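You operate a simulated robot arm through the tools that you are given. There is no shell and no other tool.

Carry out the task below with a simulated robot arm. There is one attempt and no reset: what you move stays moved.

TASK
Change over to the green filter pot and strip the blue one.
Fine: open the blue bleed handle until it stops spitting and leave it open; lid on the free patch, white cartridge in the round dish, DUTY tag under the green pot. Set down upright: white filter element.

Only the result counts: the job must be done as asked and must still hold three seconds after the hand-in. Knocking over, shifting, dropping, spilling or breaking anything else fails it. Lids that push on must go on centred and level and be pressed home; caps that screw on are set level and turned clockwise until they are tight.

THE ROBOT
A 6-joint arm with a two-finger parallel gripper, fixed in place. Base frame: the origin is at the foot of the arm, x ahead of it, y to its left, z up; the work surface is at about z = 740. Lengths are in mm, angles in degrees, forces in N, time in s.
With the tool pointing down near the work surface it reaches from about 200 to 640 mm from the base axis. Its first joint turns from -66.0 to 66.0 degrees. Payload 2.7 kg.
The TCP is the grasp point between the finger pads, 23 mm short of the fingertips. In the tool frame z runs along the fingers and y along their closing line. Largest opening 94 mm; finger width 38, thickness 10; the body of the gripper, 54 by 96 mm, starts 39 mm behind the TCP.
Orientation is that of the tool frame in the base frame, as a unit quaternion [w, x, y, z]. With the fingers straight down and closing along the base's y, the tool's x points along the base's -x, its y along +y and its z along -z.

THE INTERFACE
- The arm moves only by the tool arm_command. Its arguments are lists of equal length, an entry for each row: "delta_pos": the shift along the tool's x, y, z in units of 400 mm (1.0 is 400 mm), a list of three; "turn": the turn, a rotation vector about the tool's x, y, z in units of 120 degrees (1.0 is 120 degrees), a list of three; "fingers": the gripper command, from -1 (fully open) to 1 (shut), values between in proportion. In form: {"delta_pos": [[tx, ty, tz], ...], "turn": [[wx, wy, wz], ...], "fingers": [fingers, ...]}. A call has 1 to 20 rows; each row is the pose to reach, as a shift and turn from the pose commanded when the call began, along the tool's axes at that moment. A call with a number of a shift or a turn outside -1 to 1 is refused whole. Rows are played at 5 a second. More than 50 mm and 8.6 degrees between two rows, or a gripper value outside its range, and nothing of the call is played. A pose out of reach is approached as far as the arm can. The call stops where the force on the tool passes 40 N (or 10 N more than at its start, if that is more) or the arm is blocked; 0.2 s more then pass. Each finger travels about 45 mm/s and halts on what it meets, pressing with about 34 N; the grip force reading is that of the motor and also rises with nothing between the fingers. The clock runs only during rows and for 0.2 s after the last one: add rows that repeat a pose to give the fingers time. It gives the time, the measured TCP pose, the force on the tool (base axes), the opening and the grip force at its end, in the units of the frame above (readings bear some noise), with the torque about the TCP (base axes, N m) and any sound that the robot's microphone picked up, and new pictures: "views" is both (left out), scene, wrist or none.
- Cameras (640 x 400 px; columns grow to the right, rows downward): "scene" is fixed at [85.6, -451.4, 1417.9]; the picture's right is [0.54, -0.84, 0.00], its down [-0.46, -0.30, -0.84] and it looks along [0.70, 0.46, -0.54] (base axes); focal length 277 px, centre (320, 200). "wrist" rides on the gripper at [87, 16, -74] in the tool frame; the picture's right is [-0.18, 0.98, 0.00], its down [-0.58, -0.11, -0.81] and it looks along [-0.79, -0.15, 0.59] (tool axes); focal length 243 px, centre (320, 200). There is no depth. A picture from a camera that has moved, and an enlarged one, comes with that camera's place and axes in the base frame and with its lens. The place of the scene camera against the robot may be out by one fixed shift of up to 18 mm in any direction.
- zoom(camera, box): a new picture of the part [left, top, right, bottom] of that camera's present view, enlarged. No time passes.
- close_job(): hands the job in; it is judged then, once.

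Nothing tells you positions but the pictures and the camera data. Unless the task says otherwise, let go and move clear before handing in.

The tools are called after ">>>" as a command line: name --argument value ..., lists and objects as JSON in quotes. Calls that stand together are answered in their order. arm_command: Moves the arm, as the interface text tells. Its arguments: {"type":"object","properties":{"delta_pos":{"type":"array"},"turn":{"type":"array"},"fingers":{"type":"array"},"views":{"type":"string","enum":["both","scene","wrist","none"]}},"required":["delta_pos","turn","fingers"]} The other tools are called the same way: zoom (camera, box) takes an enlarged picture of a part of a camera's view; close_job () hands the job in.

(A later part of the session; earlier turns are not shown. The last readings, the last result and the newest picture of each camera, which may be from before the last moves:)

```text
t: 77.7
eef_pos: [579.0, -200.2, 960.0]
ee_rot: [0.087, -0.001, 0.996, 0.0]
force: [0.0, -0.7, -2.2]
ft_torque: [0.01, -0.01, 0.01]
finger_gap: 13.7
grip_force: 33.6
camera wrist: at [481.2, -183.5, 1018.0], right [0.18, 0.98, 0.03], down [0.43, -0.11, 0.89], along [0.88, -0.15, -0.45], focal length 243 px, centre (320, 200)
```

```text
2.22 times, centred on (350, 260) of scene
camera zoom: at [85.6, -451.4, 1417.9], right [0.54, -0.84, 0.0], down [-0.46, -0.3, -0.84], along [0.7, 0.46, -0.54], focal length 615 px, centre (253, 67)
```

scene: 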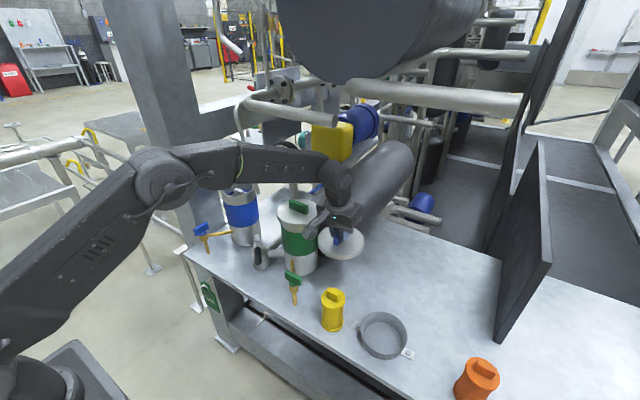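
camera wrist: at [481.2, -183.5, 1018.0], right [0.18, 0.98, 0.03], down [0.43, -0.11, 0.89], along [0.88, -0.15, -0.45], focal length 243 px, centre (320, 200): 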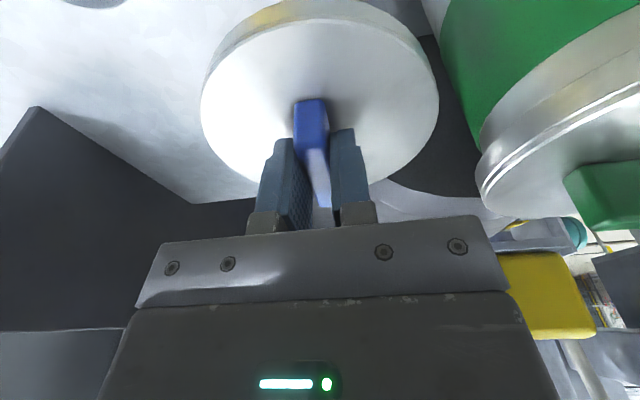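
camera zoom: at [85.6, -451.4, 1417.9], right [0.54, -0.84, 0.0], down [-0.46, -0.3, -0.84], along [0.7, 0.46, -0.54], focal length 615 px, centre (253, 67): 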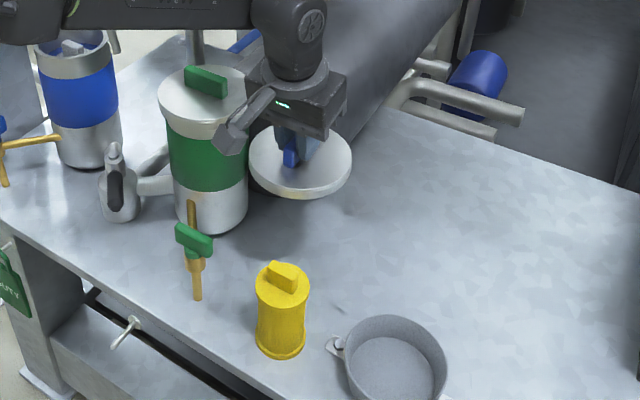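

Going straight down here would put the wrist camera close between the yellow pot and the green bleed handle. I'll rotate the tool another 90° so the camera sits over open bench before lowering.

>>> arm_command --delta_pos '[[-0.0006, -0.0011, 0], [-0.0012, -0.0022, 0], [-0.0018, -0.0033, 0], [-0.0025, -0.0044, 0], [-0.0031, -0.0055, 0.0005], [-0.0037, -0.0066, 0.0005], [-0.0043, -0.0078, 0.0005], [-0.005, -0.0089, 0.001], [-0.0056, -0.01, 0.001], [-0.0062, -0.0111, 0.001], [-0.0068, -0.0122, 0.0013], [-0.0074, -0.0133, 0.0013], [-0.0074, -0.0133, 0.0013]]' --turn '[[-0.0109, 0, -0.0616], [-0.0217, 0, -0.1231], [-0.0326, 0, -0.1847], [-0.0434, 0, -0.2463], [-0.0543, 0, -0.3078], [-0.0651, 0, -0.3694], [-0.076, 0, -0.431], [-0.0868, 0, -0.4925], [-0.0977, 0, -0.5541], [-0.1085, 0, -0.6157], [-0.1194, 0, -0.6772], [-0.1302, 0, -0.7388], [-0.1302, 0, -0.7388]]' --fingers '[1, 1, 1, 1, 1, 1, 1, 1, 1, 1, 1, 1, 1]' --views "both"

>>> zoom --camera "scene" --box '[270, 170, 430, 350]'

```text
t: 80.5
eef_pos: [582.7, -204.1, 959.4]
ee_rot: [-0.061, 0.706, -0.703, -0.062]
force: [0.1, 0.0, -3.2]
ft_torque: [-0.02, -0.01, 0.01]
finger_gap: 13.9
grip_force: 34.6
camera wrist: at [566.3, -302.0, 1018.1], right [-0.98, 0.18, 0.03], down [0.11, 0.43, 0.9], along [0.15, 0.88, -0.44], focal length 243 px, centre (320, 200)
```

scene: 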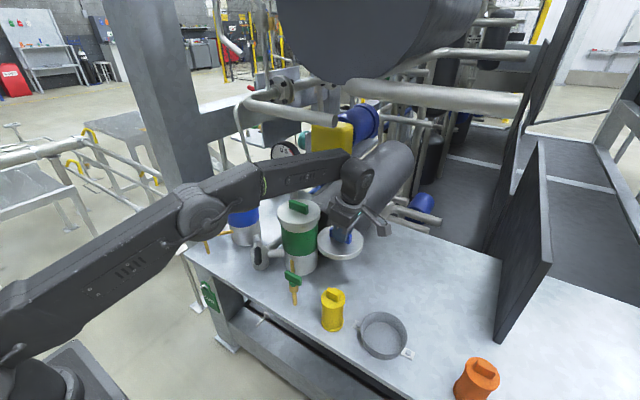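
wrist: 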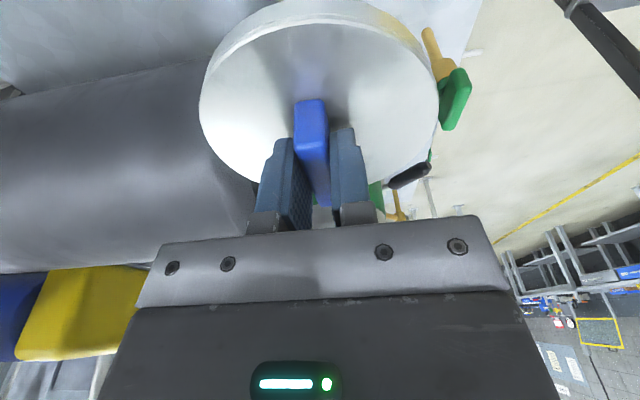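

```text
2.22 times, centred on (350, 260) of scene
camera zoom: at [85.6, -451.4, 1417.9], right [0.54, -0.84, 0.0], down [-0.46, -0.3, -0.84], along [0.7, 0.46, -0.54], focal length 615 px, centre (253, 67)
```

zoom: 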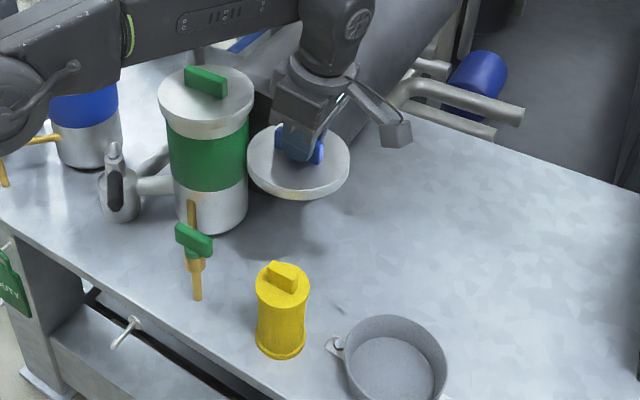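

>>> arm_command --delta_pos '[[0.0165, 0, 0.0935], [0.033, 0, 0.187], [0.0495, 0, 0.2805], [0.062, 0, 0.352], [0.069, 0, 0.3915], [0.069, 0, 0.3915]]' --turn '[[0, 0, 0], [0, 0, 0], [0, 0, 0], [0, 0, 0], [0, 0, 0], [0, 0, 0]]' --fingers '[1, 1, 1, 1, 1, 1]' --views "both"

>>> zoom --camera "scene" --box '[270, 170, 430, 350]'

```text
t: 81.9
eef_pos: [580.7, -203.6, 802.5]
ee_rot: [-0.062, 0.705, -0.704, -0.061]
force: [1.0, 1.1, -2.6]
ft_torque: [-0.04, -0.03, -0.03]
finger_gap: 13.7
grip_force: 33.9
camera wrist: at [565.4, -301.5, 859.4], right [-0.98, 0.18, 0.03], down [0.11, 0.43, 0.9], along [0.15, 0.88, -0.44], focal length 243 px, centre (320, 200)
```

scene: 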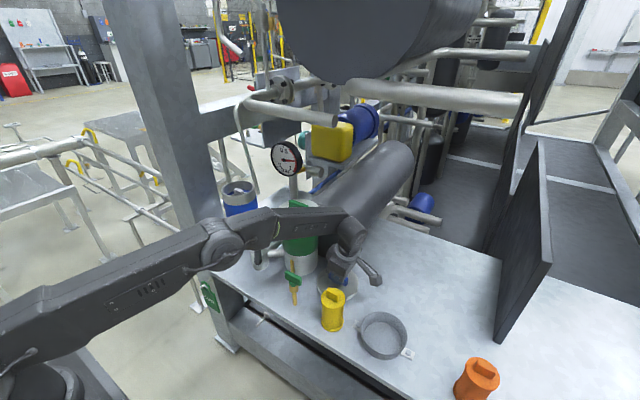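
wrist: 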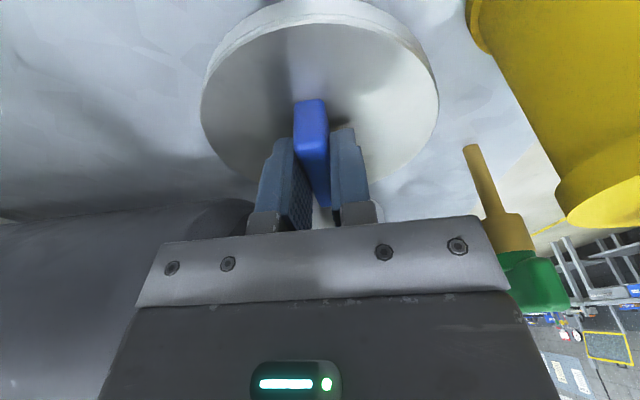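

```text
2.22 times, centred on (350, 260) of scene
camera zoom: at [85.6, -451.4, 1417.9], right [0.54, -0.84, 0.0], down [-0.46, -0.3, -0.84], along [0.7, 0.46, -0.54], focal length 615 px, centre (253, 67)
```

zoom: 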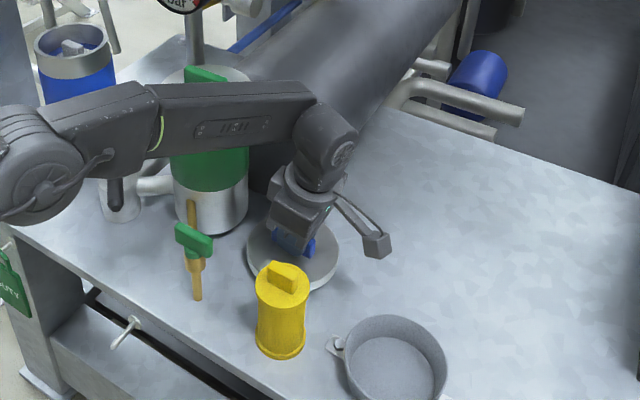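

>>> arm_command --delta_pos '[[0.0026, 0, 0.0148], [0.0052, 0, 0.0296], [0.0069, 0, 0.0394], [0.0069, 0, 0.0394]]' --turn '[[0, 0, 0], [0, 0, 0], [0, 0, 0], [0, 0, 0]]' --fingers '[1, 1, 1, 1]' --views "wrist"

```text
t: 82.9
eef_pos: [581.7, -204.1, 784.5]
ee_rot: [-0.061, 0.705, -0.704, -0.062]
force: [-0.4, 0.2, -3.4]
ft_torque: [-0.03, 0.02, -0.05]
finger_gap: 13.8
grip_force: 34.5
camera wrist: at [565.3, -302.1, 843.0], right [-0.98, 0.18, 0.03], down [0.11, 0.43, 0.9], along [0.15, 0.88, -0.44], focal length 243 px, centre (320, 200)
```

wrist: 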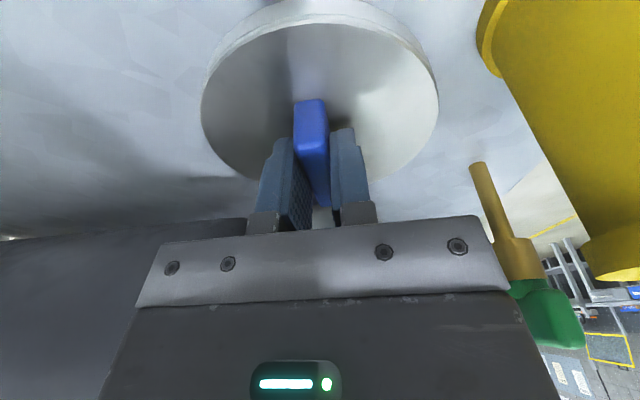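

>>> arm_command --delta_pos '[[0.0009, 0, 0.0049], [0.0017, 0, 0.0098], [0.0017, 0, 0.0098]]' --turn '[[0, 0, 0], [0, 0, 0], [0, 0, 0]]' --fingers '[1, 1, 1]' --views "none"

```text
t: 83.7
eef_pos: [582.2, -203.7, 785.2]
ee_rot: [-0.064, 0.706, -0.703, -0.06]
force: [-9.1, 3.3, 23.2]
ft_torque: [0.73, 0.29, 0.15]
finger_gap: 13.6
grip_force: 33.9
```

The lid is down on the bench. I'll ease off the pressure, release and lift clear.

>>> arm_command --delta_pos '[[-0.0009, 0, -0.005], [-0.0009, 0, -0.005], [-0.0009, 0, -0.005], [-0.0009, 0, -0.005], [-0.01, 0, -0.055], [-0.02, 0, -0.115], [-0.035, 0, -0.2], [-0.053, 0, -0.3]]' --turn '[[0, 0, 0], [0, 0, 0], [0, 0, 0], [0, 0, 0], [0, 0, 0], [0, 0, 0], [0, 0, 0], [0, 0, 0]]' --fingers '[1, 0.3, 0.1, 0.1, 0.1, 0.1, 0.1, 0.1]' --views "both"

>>> zoom --camera "scene" --box '[270, 170, 430, 350]'

```text
t: 85.5
eef_pos: [579.6, -204.3, 902.8]
ee_rot: [-0.062, 0.705, -0.704, -0.062]
force: [0.0, -0.2, -0.8]
ft_torque: [-0.01, -0.03, -0.04]
finger_gap: 42.3
grip_force: 0.1
camera wrist: at [564.6, -302.0, 961.5], right [-0.98, 0.18, 0.03], down [0.11, 0.43, 0.9], along [0.15, 0.88, -0.44], focal length 243 px, centre (320, 200)
```

scene: 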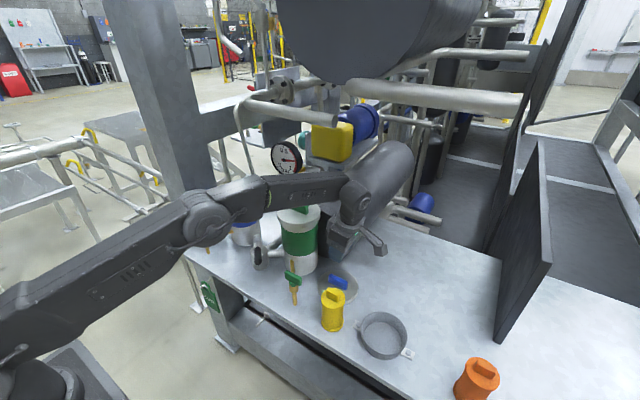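
wrist: 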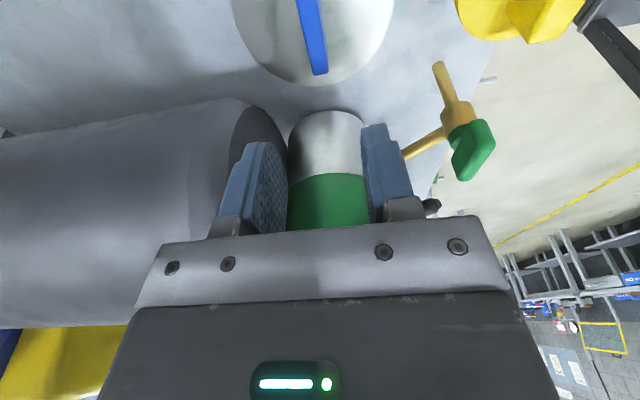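

```text
2.22 times, centred on (350, 260) of scene
camera zoom: at [85.6, -451.4, 1417.9], right [0.54, -0.84, 0.0], down [-0.46, -0.3, -0.84], along [0.7, 0.46, -0.54], focal length 615 px, centre (253, 67)
```

zoom: 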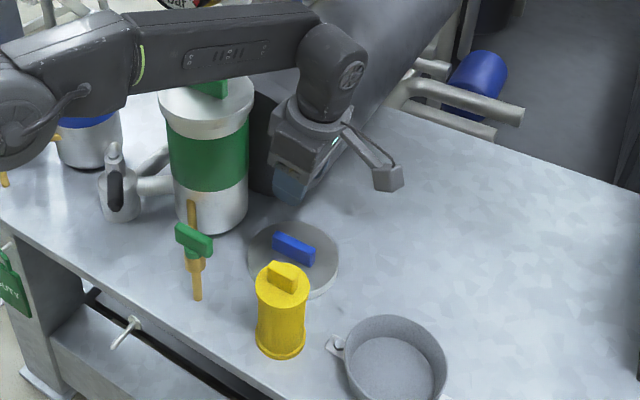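

The lid is flat on the free bench. I'll go back to look into the open blue pot for the white element.

>>> arm_command --delta_pos '[[-0.0195, 0, -0.1108], [-0.039, 0, -0.2216], [-0.055, 0.08, -0.29], [-0.069, 0.17, -0.3355], [-0.069, 0.25, -0.3355], [-0.069, 0.325, -0.3355], [-0.145, 0.325, -0.322], [-0.221, 0.325, -0.3087], [-0.297, 0.325, -0.2953], [-0.373, 0.325, -0.2819], [-0.449, 0.325, -0.2685], [-0.525, 0.325, -0.2552], [-0.601, 0.325, -0.2418], [-0.677, 0.325, -0.2284], [-0.752, 0.325, -0.215], [-0.828, 0.325, -0.2016], [-0.904, 0.325, -0.1882], [-0.98, 0.325, -0.1749], [-0.98, 0.325, -0.1749]]' --turn '[[0, 0, 0], [0, 0, 0], [0, 0, 0], [0, 0, 0], [0, 0, 0], [0, 0, 0], [0.0109, 0, 0.0616], [0.0217, 0, 0.1231], [0.0326, 0, 0.1847], [0.0434, 0, 0.2463], [0.0543, 0, 0.3078], [0.0651, 0, 0.3694], [0.076, 0, 0.431], [0.0868, 0, 0.4925], [0.0977, 0, 0.5541], [0.1085, 0, 0.6157], [0.1194, 0, 0.6772], [0.1302, 0, 0.7388], [0.1302, 0, 0.7388]]' --fingers '[0.1, 0.1, 0.1, 0.1, 0.1, 0.1, -0.5, -0.5, -0.5, -0.5, -0.5, -0.5, -0.5, -0.5, -0.5, -0.5, -0.5, -0.5, -0.5]' --views "both"

>>> zoom --camera "wrist" --box '[250, 80, 430, 240]'

>>> zoom --camera "scene" --box '[200, 160, 270, 220]'

>>> zoom --camera "scene" --box '[270, 200, 430, 350]'

```text
t: 89.5
eef_pos: [451.0, 170.4, 1039.3]
ee_rot: [0.087, -0.001, 0.996, 0.0]
force: [0.4, -0.4, 0.1]
ft_torque: [-0.02, -0.02, 0.0]
finger_gap: 70.6
grip_force: 0.0
camera wrist: at [352.6, 186.3, 1097.1], right [0.18, 0.98, 0.03], down [0.43, -0.11, 0.9], along [0.88, -0.15, -0.44], focal length 243 px, centre (320, 200)
```

scene: 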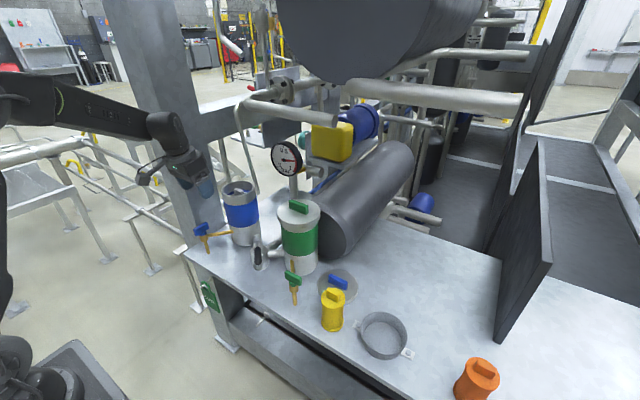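
wrist: 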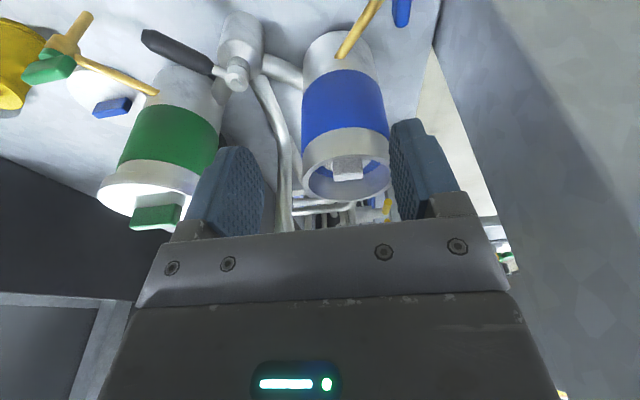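

```text
2.50 times, centred on (340, 160) of wrist
camera zoom: at [352.6, 186.3, 1097.1], right [0.18, 0.98, 0.03], down [0.43, -0.11, 0.9], along [0.88, -0.15, -0.44], focal length 606 px, centre (270, 300)
```

zoom: 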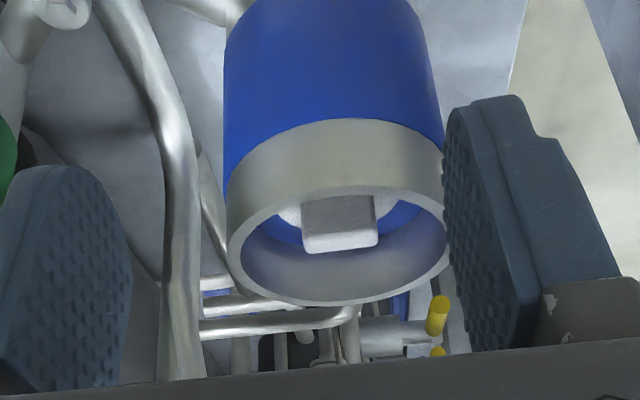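

```text
6.67 times, centred on (235, 190) of scene
camera zoom: at [85.6, -451.4, 1417.9], right [0.54, -0.84, 0.0], down [-0.46, -0.3, -0.84], along [0.7, 0.46, -0.54], focal length 1845 px, centre (887, 267)
```

zoom: 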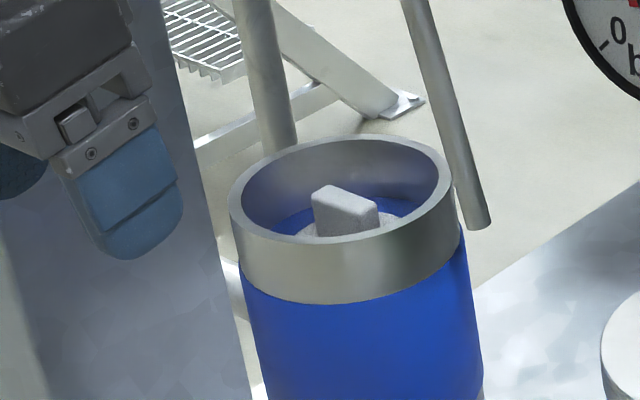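

```text
2.67 times, centred on (350, 275) of scene
camera zoom: at [85.6, -451.4, 1417.9], right [0.54, -0.84, 0.0], down [-0.46, -0.3, -0.84], along [0.7, 0.46, -0.54], focal length 738 px, centre (240, 0)
```

zoom: 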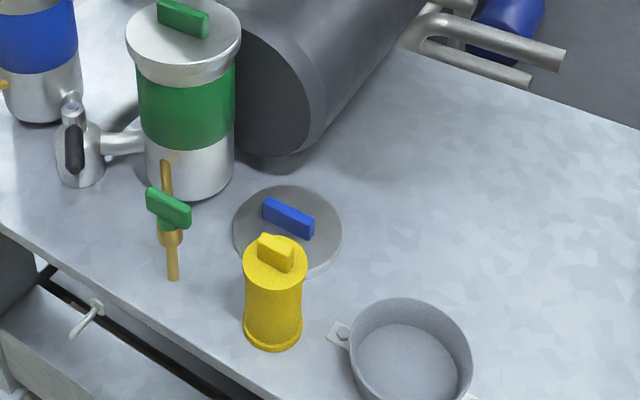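

The element's block handle lies along y, about 32 mm long at roughly (590,180), with its top level with the rim. I'll move in with more pitch, to stay clear of the rod, and a narrower opening.

>>> arm_command --delta_pos '[[-0.055, 0.006, 0.03], [-0.11, 0.012, 0.06], [-0.165, 0.018, 0.09], [-0.2066, 0.024, 0.11], [-0.2066, 0.024, 0.11]]' --turn '[[0, -0.0417, 0], [0, -0.0833, 0], [0, -0.125, 0], [0, -0.1667, 0], [0, -0.1667, 0]]' --fingers '[0.06, 0.06, 0.06, 0.06, 0.06]' --views "both"

>>> zoom --camera "wrist" --box '[220, 60, 440, 240]'

>>> zoom --camera "scene" --box '[180, 130, 270, 220]'

```text
t: 90.7
eef_pos: [540.1, 178.8, 1013.0]
ee_rot: [0.26, 0.0, 0.966, 0.0]
force: [-0.2, 0.8, -0.1]
ft_torque: [-0.02, -0.02, 0.02]
finger_gap: 44.1
grip_force: 0.1
camera wrist: at [427.8, 194.8, 1032.0], right [0.16, 0.98, 0.09], down [0.1, -0.11, 0.99], along [0.98, -0.15, -0.11], focal length 243 px, centre (320, 200)
```

scene: 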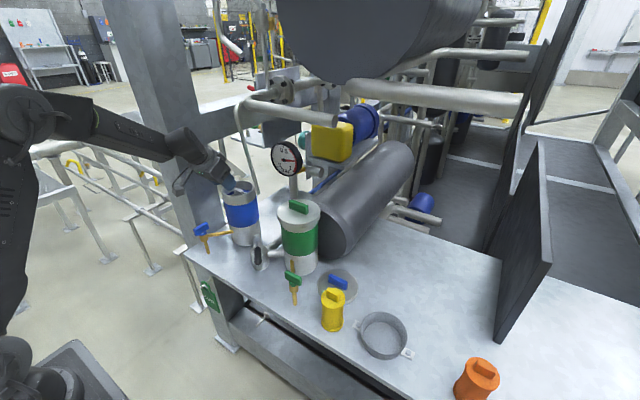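
wrist: 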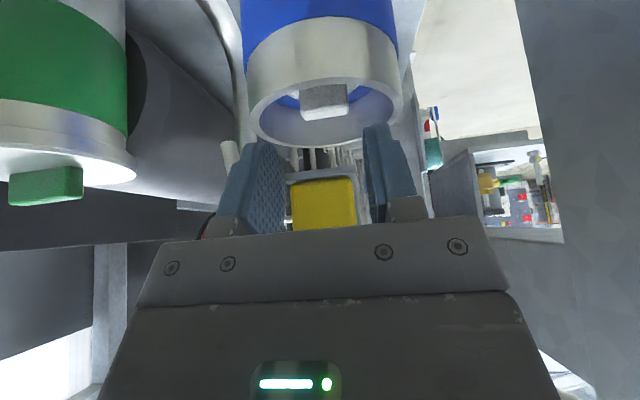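

```text
2.22 times, centred on (330, 150) of wrist
camera zoom: at [427.8, 194.8, 1032.0], right [0.16, 0.98, 0.09], down [0.1, -0.11, 0.99], along [0.98, -0.15, -0.11], focal length 539 px, centre (298, 311)
```

zoom: 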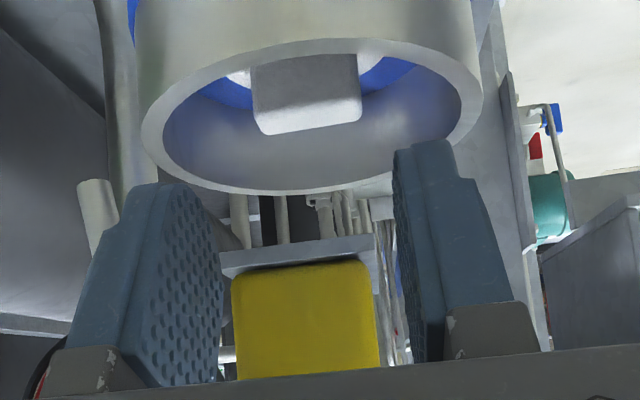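

```text
4.44 times, centred on (225, 175) of scene
camera zoom: at [85.6, -451.4, 1417.9], right [0.54, -0.84, 0.0], down [-0.46, -0.3, -0.84], along [0.7, 0.46, -0.54], focal length 1230 px, centre (742, 311)
```

zoom: 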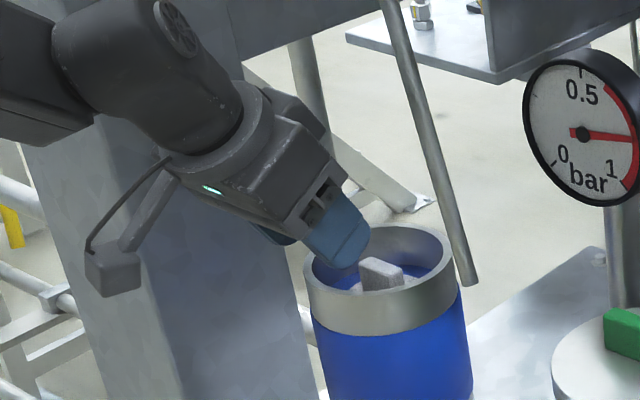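

>>> arm_command --delta_pos '[[-0.047, 0.0025, 0.046], [-0.0942, 0.0025, 0.092], [-0.0767, 0.0025, 0.1222], [-0.0592, 0.0025, 0.1525], [-0.0417, 0.0025, 0.1828], [-0.0417, 0.0025, 0.1828]]' --turn '[[0, 0, 0], [0, 0, 0], [0, 0, 0], [0, 0, 0], [0, 0, 0], [0, 0, 0]]' --fingers '[0.06, 0.06, 0.06, 0.06, 0.06, 0.06]' --views "both"

>>> zoom --camera "wrist" --box '[220, 60, 440, 240]'

>>> zoom --camera "scene" --box '[180, 130, 270, 220]'

```text
t: 92.1
eef_pos: [591.4, 179.2, 957.4]
ee_rot: [0.258, -0.001, 0.966, 0.0]
force: [0.2, 0.6, -0.4]
ft_torque: [0.01, -0.04, 0.02]
finger_gap: 44.1
grip_force: 0.1
camera wrist: at [479.1, 195.9, 978.2], right [0.16, 0.98, 0.09], down [0.1, -0.11, 0.99], along [0.98, -0.15, -0.12], focal length 243 px, centre (320, 200)
```

scene: 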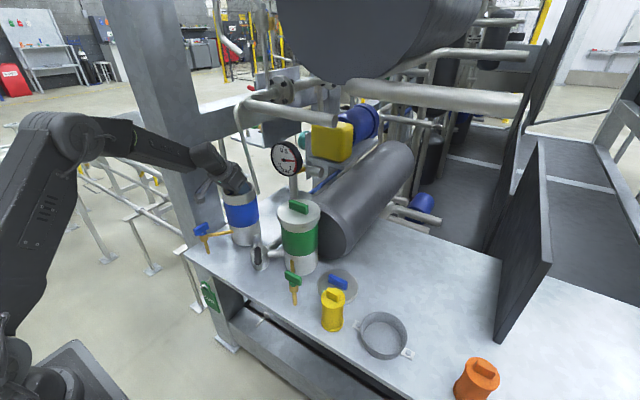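
wrist: 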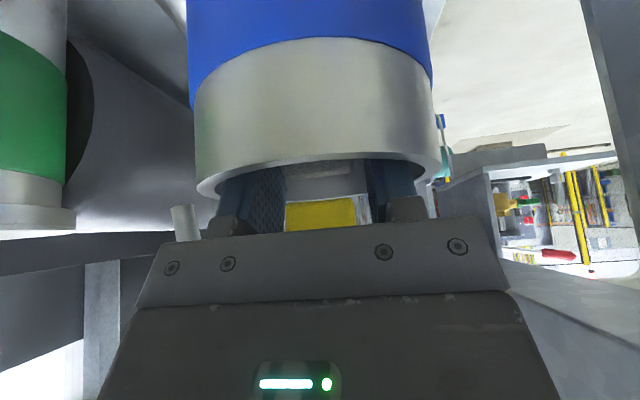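

```text
2.22 times, centred on (330, 150) of wrist
camera zoom: at [479.1, 195.9, 978.2], right [0.16, 0.98, 0.09], down [0.1, -0.11, 0.99], along [0.98, -0.15, -0.12], focal length 539 px, centre (298, 311)
```

zoom: 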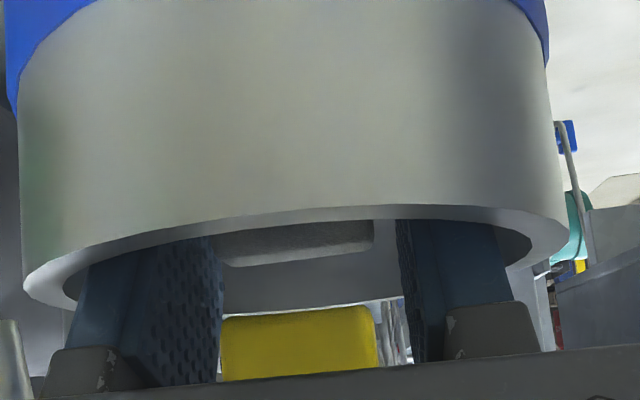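

```text
4.44 times, centred on (225, 175) of scene
camera zoom: at [85.6, -451.4, 1417.9], right [0.54, -0.84, 0.0], down [-0.46, -0.3, -0.84], along [0.7, 0.46, -0.54], focal length 1230 px, centre (742, 311)
```

zoom: 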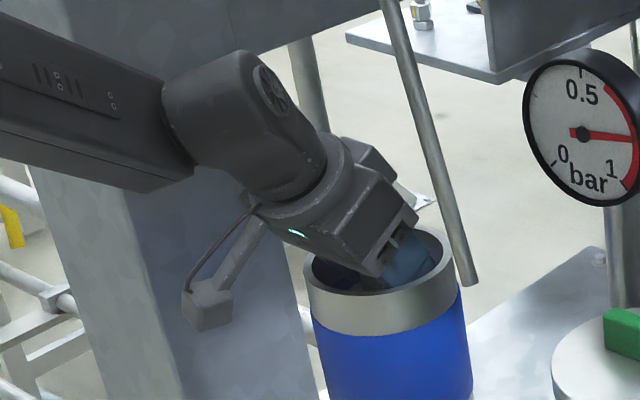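

>>> arm_command --delta_pos '[[0, 0.002, 0], [0, 0.002, 0], [0, 0.002, 0], [0, 0.002, 0]]' --turn '[[0, 0, 0], [0, 0, 0], [0, 0, 0], [0, 0, 0]]' --fingers '[1, 1, 1, 1]' --views "wrist"

```text
t: 93.1
eef_pos: [590.5, 182.4, 956.7]
ee_rot: [0.26, 0.0, 0.966, 0.0]
force: [-0.6, -1.4, 2.5]
ft_torque: [-0.06, -0.04, -0.02]
finger_gap: 33.4
grip_force: 34.2
camera wrist: at [479.2, 197.3, 978.2], right [0.16, 0.98, 0.09], down [0.1, -0.11, 0.99], along [0.98, -0.15, -0.12], focal length 243 px, centre (320, 200)
```

wrist: 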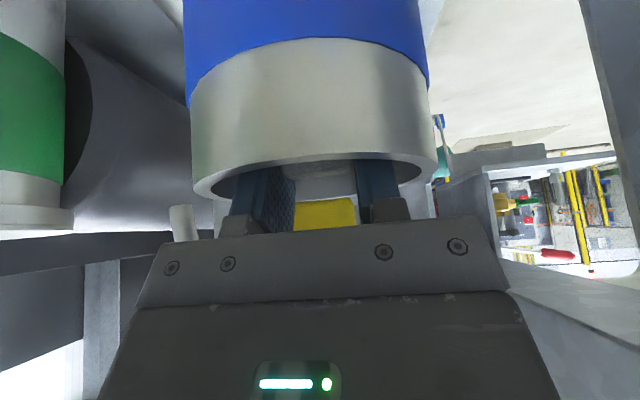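

>>> arm_command --delta_pos '[[-0.0031, 0, -0.0054], [-0.0063, 0, -0.0108], [-0.0125, 0, -0.0217], [-0.0188, 0, -0.0325], [-0.025, 0, -0.0433], [-0.025, 0, -0.0433]]' --turn '[[0, 0, 0], [0, 0, 0], [0, 0, 0], [0, 0, 0], [0, 0, 0], [0, 0, 0]]' --fingers '[1, 1, 1, 1, 1, 1]' --views "both"

>>> zoom --camera "wrist" --box '[180, 20, 440, 240]'

```text
t: 94.5
eef_pos: [589.8, 180.9, 977.0]
ee_rot: [0.259, 0.0, 0.966, -0.001]
force: [0.2, 0.6, -1.6]
ft_torque: [-0.02, 0.01, -0.03]
finger_gap: 33.6
grip_force: 33.5
camera wrist: at [478.9, 197.6, 997.3], right [0.16, 0.98, 0.09], down [0.1, -0.11, 0.99], along [0.98, -0.15, -0.12], focal length 243 px, centre (320, 200)
```

scene: 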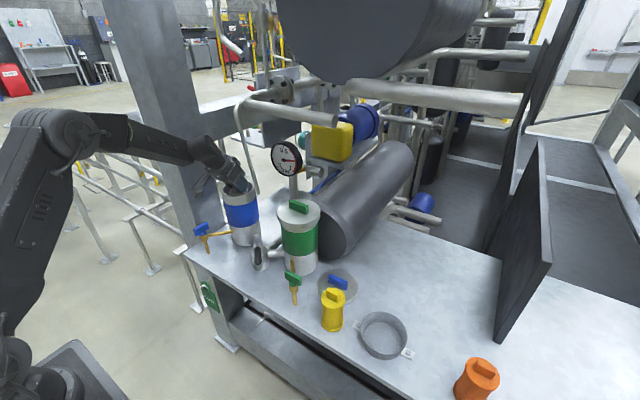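
wrist: 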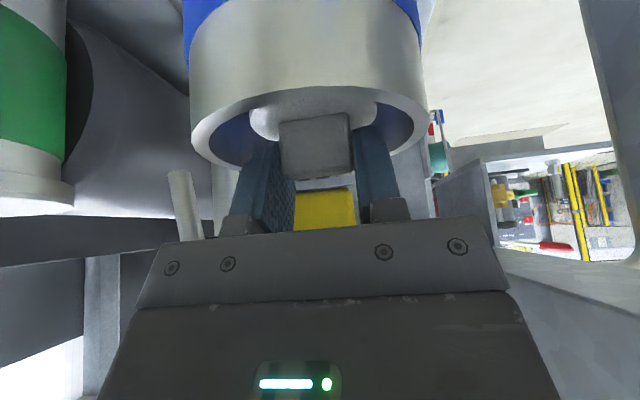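

```text
1.82 times, centred on (310, 130) of wrist
camera zoom: at [478.9, 197.6, 997.3], right [0.16, 0.98, 0.09], down [0.1, -0.11, 0.99], along [0.98, -0.15, -0.12], focal length 441 px, centre (338, 327)
```

zoom: 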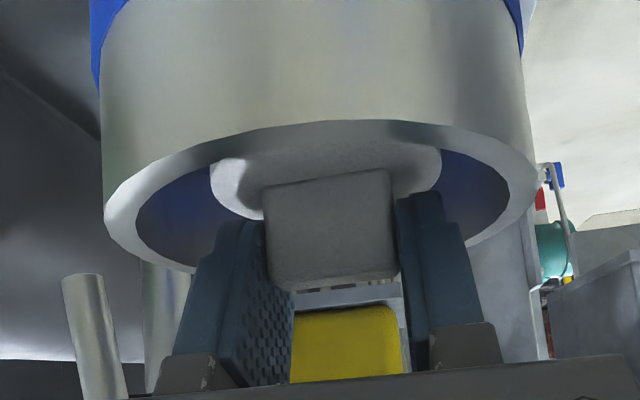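

>>> arm_command --delta_pos '[[-0.0227, 0.003, -0.0468], [-0.0454, 0.006, -0.0936], [-0.0681, 0.009, -0.1404], [-0.0908, 0.0125, -0.1872], [-0.0908, 0.0125, -0.1872]]' --turn '[[0, 0, 0], [0, 0, 0], [0, 0, 0], [0, 0, 0], [0, 0, 0]]' --fingers '[1, 1, 1, 1, 1]' --views "both"

>>> zoom --camera "scene" --box '[180, 110, 280, 220]'

```text
t: 95.7
eef_pos: [582.9, 185.5, 1061.3]
ee_rot: [0.259, 0.0, 0.966, 0.0]
force: [0.1, -0.1, -1.3]
ft_torque: [0.0, -0.01, 0.03]
finger_gap: 33.4
grip_force: 34.1
camera wrist: at [472.8, 202.3, 1081.7], right [0.16, 0.98, 0.09], down [0.1, -0.11, 0.99], along [0.98, -0.15, -0.12], focal length 243 px, centre (320, 200)
```

scene: 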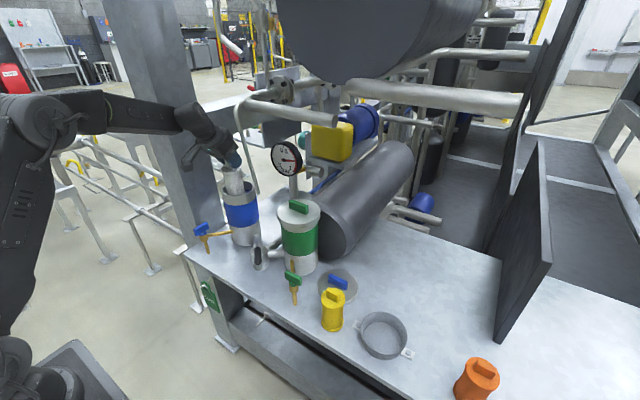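
wrist: 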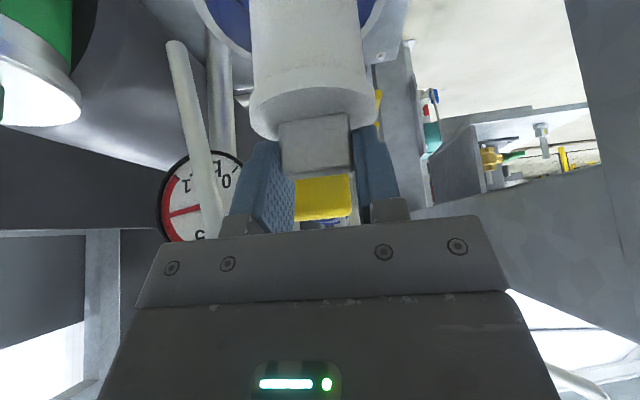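

```text
3.64 times, centred on (230, 165) of scene
camera zoom: at [85.6, -451.4, 1417.9], right [0.54, -0.84, 0.0], down [-0.46, -0.3, -0.84], along [0.7, 0.46, -0.54], focal length 1007 px, centre (647, 327)
```

zoom: 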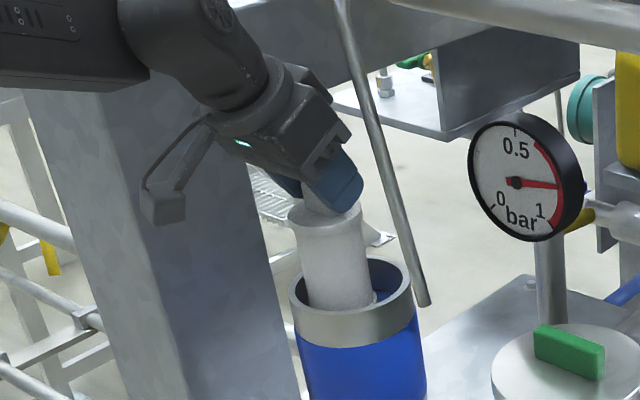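

>>> arm_command --delta_pos '[[-0.0165, 0.002, -0.0333], [-0.034, 0.003, -0.066], [-0.0519, 0.005, -0.0999], [-0.0519, 0.005, -0.0999]]' --turn '[[0, 0, 0], [0, 0, 0], [0, 0, 0], [0, 0, 0]]' --fingers '[1, 1, 1, 1]' --views "both"

>>> zoom --camera "scene" --box '[180, 110, 280, 220]'

>>> zoom --camera "wrist" --box '[180, 0, 440, 200]'

```text
t: 96.7
eef_pos: [582.2, 190.5, 1106.5]
ee_rot: [0.258, -0.001, 0.966, 0.001]
force: [1.0, -0.5, -2.2]
ft_torque: [0.01, 0.0, 0.0]
finger_gap: 33.4
grip_force: 33.9
camera wrist: at [470.9, 204.6, 1126.9], right [0.16, 0.98, 0.09], down [0.1, -0.11, 0.99], along [0.98, -0.15, -0.12], focal length 243 px, centre (320, 200)
```

scene: 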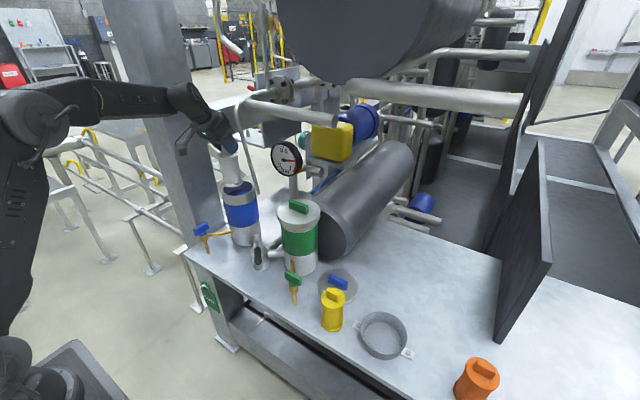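
wrist: 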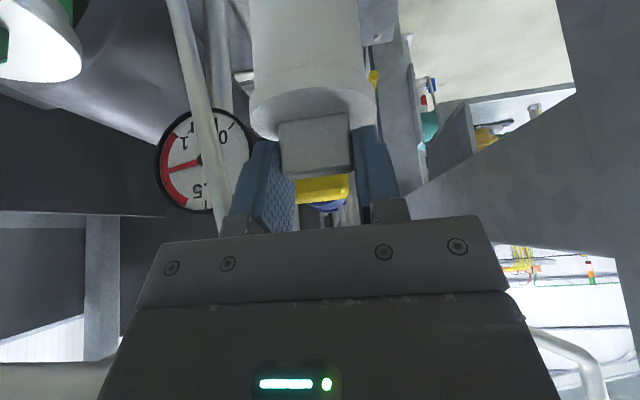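

```text
3.64 times, centred on (230, 165) of scene
camera zoom: at [85.6, -451.4, 1417.9], right [0.54, -0.84, 0.0], down [-0.46, -0.3, -0.84], along [0.7, 0.46, -0.54], focal length 1007 px, centre (647, 327)
```

zoom: 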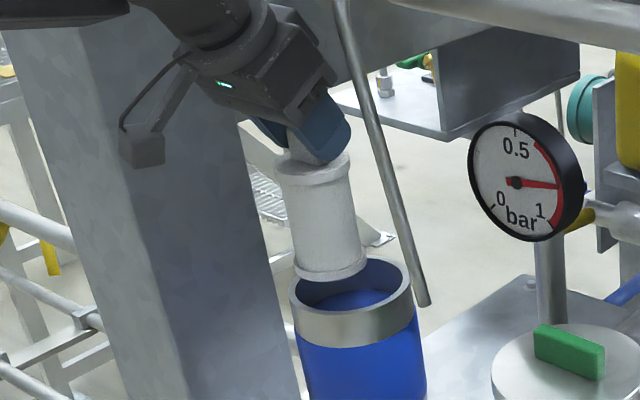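

```text
2.00 times, centred on (310, 100) of wrist
camera zoom: at [470.9, 204.6, 1126.9], right [0.16, 0.98, 0.09], down [0.1, -0.11, 0.99], along [0.98, -0.15, -0.12], focal length 485 px, centre (340, 400)
```

zoom: 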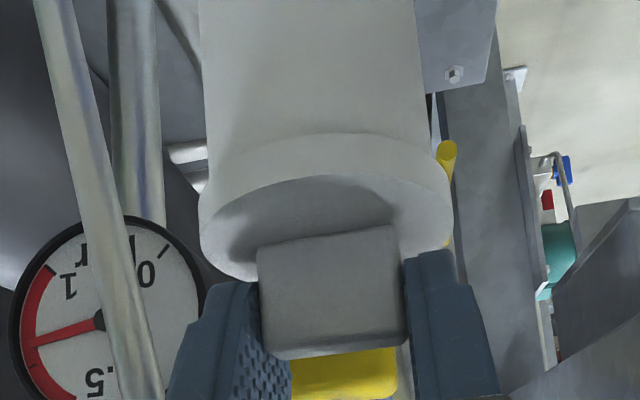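

The element is clear of the pot and hanging upright. I'll draw it back from the rod and carry it across the front of the pots towards the dish.

>>> arm_command --delta_pos '[[0.0142, 0, -0.0255], [0.0753, 0, -0.0695], [0.151, 0, -0.1133], [0.216, 0, -0.1508], [0.2745, 0, -0.1845], [0.2745, -0.06, -0.1845], [0.2745, -0.15, -0.1845], [0.2745, -0.24, -0.1845], [0.2745, -0.33, -0.1845], [0.2745, -0.42, -0.1845], [0.2745, -0.51, -0.1845], [0.2745, -0.6, -0.1845], [0.2745, -0.69, -0.1845], [0.2745, -0.78, -0.1845], [0.2745, -0.87, -0.1845], [0.2745, -0.94, -0.1845], [0.2745, -0.98, -0.1845], [0.2745, -0.98, -0.1845]]' --turn '[[0, 0, 0], [0, 0, 0], [0, 0, 0], [0, 0, 0], [0, 0, 0], [0, 0, 0], [0, 0, 0], [0, 0, 0], [0, 0, 0], [0, 0, 0], [0, 0, 0], [0, 0, 0], [0, 0, 0], [0, 0, 0], [0, 0, 0], [0, 0, 0], [0, 0, 0], [0, 0, 0]]' --fingers '[1, 1, 1, 1, 1, 1, 1, 1, 1, 1, 1, 1, 1, 1, 1, 1, 1, 1]' --views "both"

```text
t: 100.5
eef_pos: [449.2, -204.3, 1113.8]
ee_rot: [0.259, 0.0, 0.966, 0.0]
force: [-0.2, 0.0, -1.7]
ft_torque: [0.01, -0.03, 0.03]
finger_gap: 33.3
grip_force: 34.1
camera wrist: at [338.5, -189.1, 1134.8], right [0.16, 0.98, 0.09], down [0.1, -0.11, 0.99], along [0.98, -0.15, -0.12], focal length 243 px, centre (320, 200)
```

scene: 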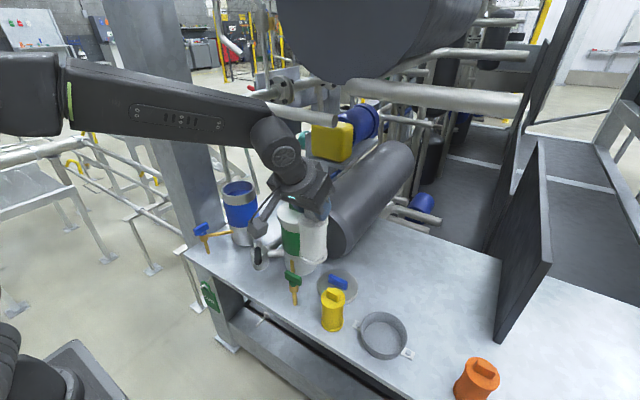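
wrist: 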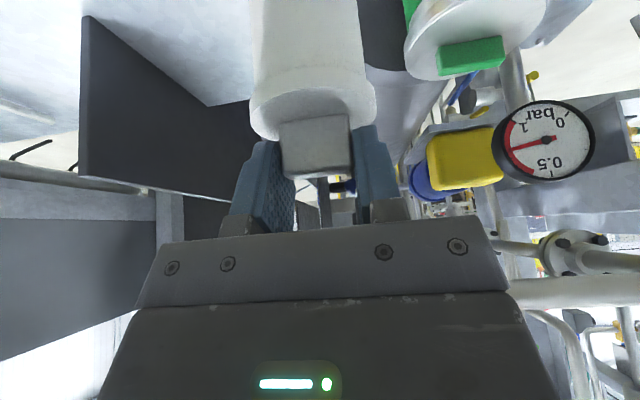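

>>> zoom --camera "scene" --box '[340, 300, 430, 370]'

>>> zoom --camera "scene" --box '[250, 170, 350, 280]'

```text
5.71 times, centred on (385, 335) of scene
camera zoom: at [85.6, -451.4, 1417.9], right [0.54, -0.84, 0.0], down [-0.46, -0.3, -0.84], along [0.7, 0.46, -0.54], focal length 1582 px, centre (-51, -571)
```

zoom: 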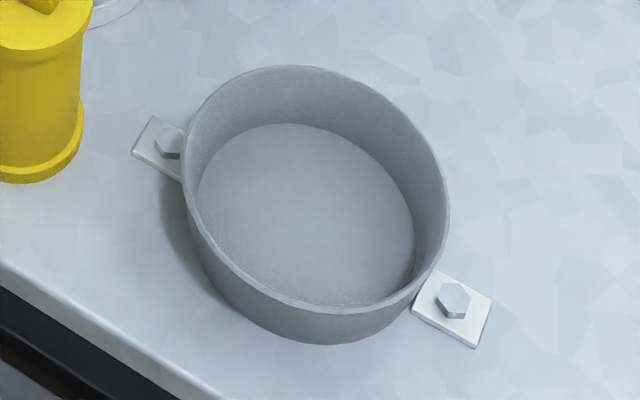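

```text
3.64 times, centred on (300, 225) of scene
camera zoom: at [85.6, -451.4, 1417.9], right [0.54, -0.84, 0.0], down [-0.46, -0.3, -0.84], along [0.7, 0.46, -0.54], focal length 1007 px, centre (393, 109)
```

zoom: 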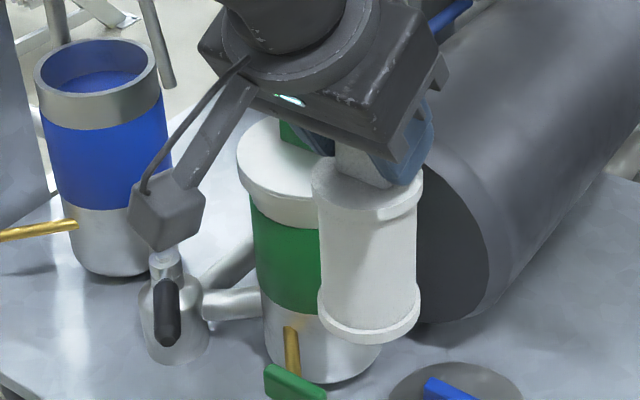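

>>> arm_command --delta_pos '[[-0.024, -0.083, 0.0138], [-0.048, -0.167, 0.0276], [-0.072, -0.25, 0.0415], [-0.096, -0.333, 0.0553], [-0.1197, -0.4168, 0.0691], [-0.1197, -0.4168, 0.0691], [-0.0728, -0.4168, 0.1503], [-0.0259, -0.4168, 0.2315], [0.0209, -0.4168, 0.3127], [0.0678, -0.4168, 0.3939], [0.0678, -0.4168, 0.3939]]' --turn '[[0, 0, 0], [0, 0, 0], [0, 0, 0], [0, 0, 0], [0, 0, 0], [0, 0, 0], [0, 0, 0], [0, 0, 0], [0, 0, 0], [0, 0, 0], [0, 0, 0]]' --fingers '[1, 1, 1, 1, 1, 1, 1, 1, 1, 1, 1]' --views "both"

>>> zoom --camera "scene" --box '[310, 230, 450, 380]'

```text
t: 102.9
eef_pos: [507.3, -369.8, 963.5]
ee_rot: [0.259, -0.001, 0.966, 0.001]
force: [-0.9, 0.0, -2.1]
ft_torque: [-0.03, -0.02, 0.02]
finger_gap: 33.6
grip_force: 34.4
camera wrist: at [395.8, -353.0, 983.8], right [0.16, 0.98, 0.09], down [0.1, -0.11, 0.99], along [0.98, -0.15, -0.12], focal length 243 px, centre (320, 200)
```

scene: 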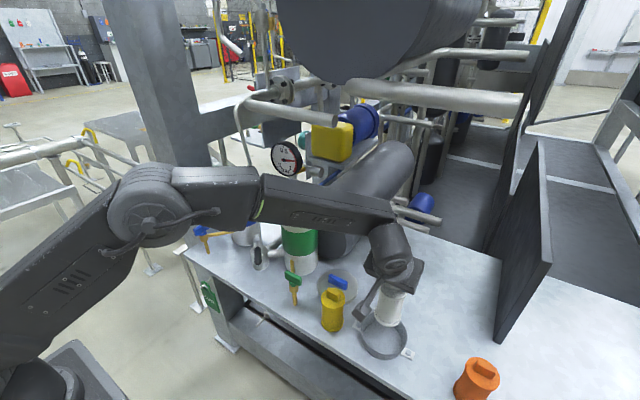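
wrist: 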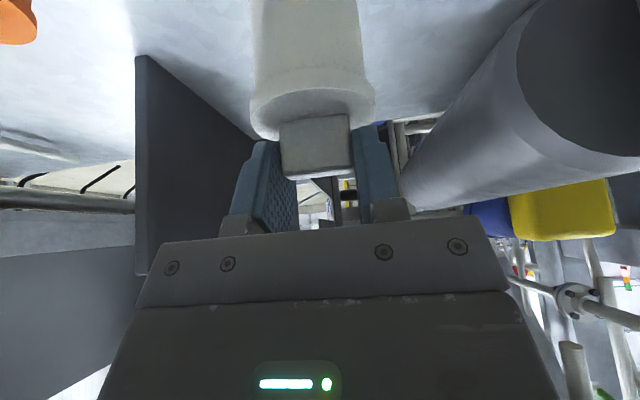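

```text
2.67 times, centred on (380, 305) of scene
camera zoom: at [85.6, -451.4, 1417.9], right [0.54, -0.84, 0.0], down [-0.46, -0.3, -0.84], along [0.7, 0.46, -0.54], focal length 738 px, centre (160, -80)
```

zoom: 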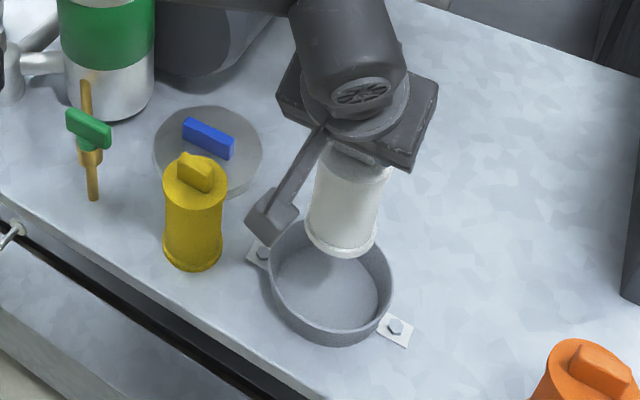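

>>> arm_command --delta_pos '[[0.031, 0.003, 0.053], [0.062, 0.005, 0.106], [0.085, 0.005, 0.148], [0.0919, 0.005, 0.1591], [0.0919, 0.005, 0.1591]]' --turn '[[0, 0, 0], [0, 0, 0], [0, 0, 0], [0, 0, 0], [0, 0, 0]]' --fingers '[1, 1, 1, 1, 1]' --views "scene"

>>> zoom --camera "scene" --box '[330, 260, 440, 370]'

```text
t: 104.1
eef_pos: [507.0, -367.5, 890.2]
ee_rot: [0.259, 0.0, 0.966, 0.001]
force: [1.3, 0.5, -1.3]
ft_torque: [0.03, 0.0, 0.02]
finger_gap: 33.4
grip_force: 33.4
```

scene: 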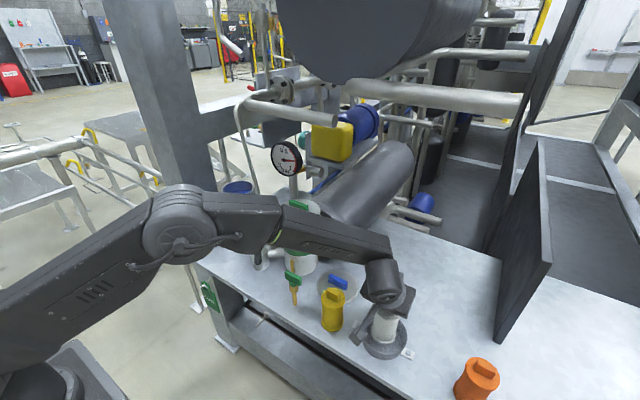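

```text
3.64 times, centred on (385, 315) of scene
camera zoom: at [85.6, -451.4, 1417.9], right [0.54, -0.84, 0.0], down [-0.46, -0.3, -0.84], along [0.7, 0.46, -0.54], focal length 1007 px, centre (84, -218)
```

zoom: 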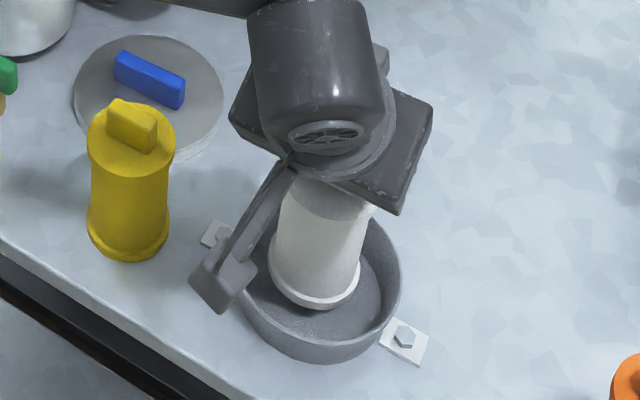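

>>> arm_command --delta_pos '[[0.0025, 0, 0.0043], [0.005, 0, 0.0087], [0.0075, 0, 0.013], [0.0075, 0, 0.013]]' --turn '[[0, 0, 0], [0, 0, 0], [0, 0, 0], [0, 0, 0]]' --fingers '[1, 1, 1, 1]' --views "none"

```text
t: 105.1
eef_pos: [507.0, -367.9, 884.0]
ee_rot: [0.259, 0.0, 0.966, 0.0]
force: [-0.2, 0.9, -1.2]
ft_torque: [0.0, 0.01, -0.02]
finger_gap: 33.5
grip_force: 33.5
```

>>> arm_command --delta_pos '[[0.0025, 0, 0.0043], [0.0038, 0, 0.0065], [0.0038, 0, 0.0065]]' --turn '[[0, 0, 0], [0, 0, 0], [0, 0, 0]]' --fingers '[1, 1, 1]' --views "none"

```text
t: 105.9
eef_pos: [506.2, -369.0, 879.4]
ee_rot: [0.259, 0.001, 0.966, 0.0]
force: [-0.7, 0.3, -0.9]
ft_torque: [-0.01, 0.0, 0.01]
finger_gap: 33.4
grip_force: 33.9
```

>>> arm_command --delta_pos '[[0.0013, 0, 0.0022], [0.0025, 0, 0.0043], [0.0025, 0, 0.0043]]' --turn '[[0, 0, 0], [0, 0, 0], [0, 0, 0]]' --fingers '[1, 1, 1]' --views "scene"

>>> zoom --camera "scene" --box '[330, 260, 440, 370]'

```text
t: 106.7
eef_pos: [506.4, -368.6, 878.1]
ee_rot: [0.258, 0.0, 0.966, 0.0]
force: [-1.2, -0.3, -0.5]
ft_torque: [0.0, 0.02, -0.03]
finger_gap: 33.7
grip_force: 33.8
```

scene: 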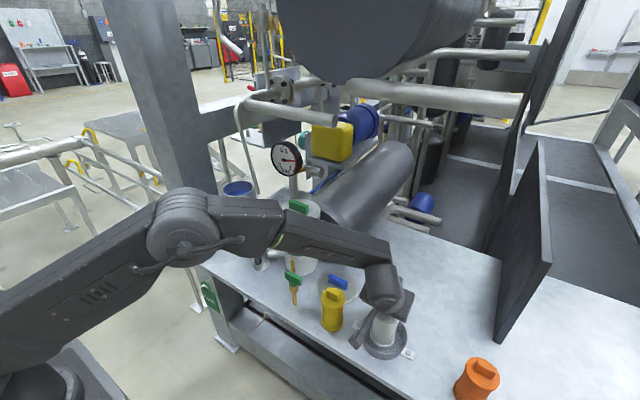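

```text
3.64 times, centred on (385, 315) of scene
camera zoom: at [85.6, -451.4, 1417.9], right [0.54, -0.84, 0.0], down [-0.46, -0.3, -0.84], along [0.7, 0.46, -0.54], focal length 1007 px, centre (84, -218)
```

zoom: 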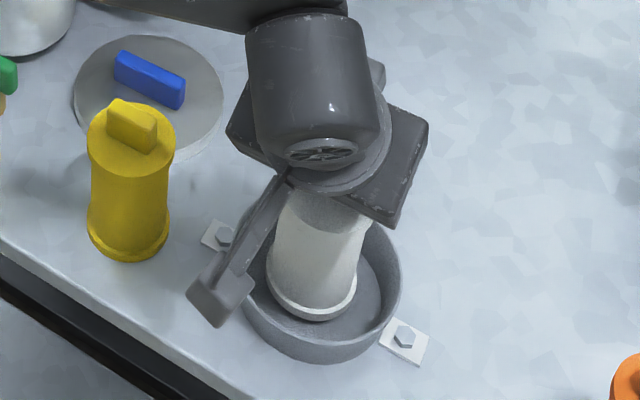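

>>> arm_command --delta_pos '[[0.0013, 0, 0.0022], [0.0025, 0, 0.0043], [0.0038, 0, 0.0065], [0.0038, 0, 0.0065]]' --turn '[[0, 0, 0], [0, 0, 0], [0, 0, 0], [0, 0, 0]]' --fingers '[1, 1, 1, 1]' --views "none"

```text
t: 107.7
eef_pos: [506.4, -367.7, 875.5]
ee_rot: [0.259, 0.0, 0.966, 0.0]
force: [0.4, 0.2, -0.3]
ft_torque: [0.02, 0.0, 0.0]
finger_gap: 33.6
grip_force: 33.9
```

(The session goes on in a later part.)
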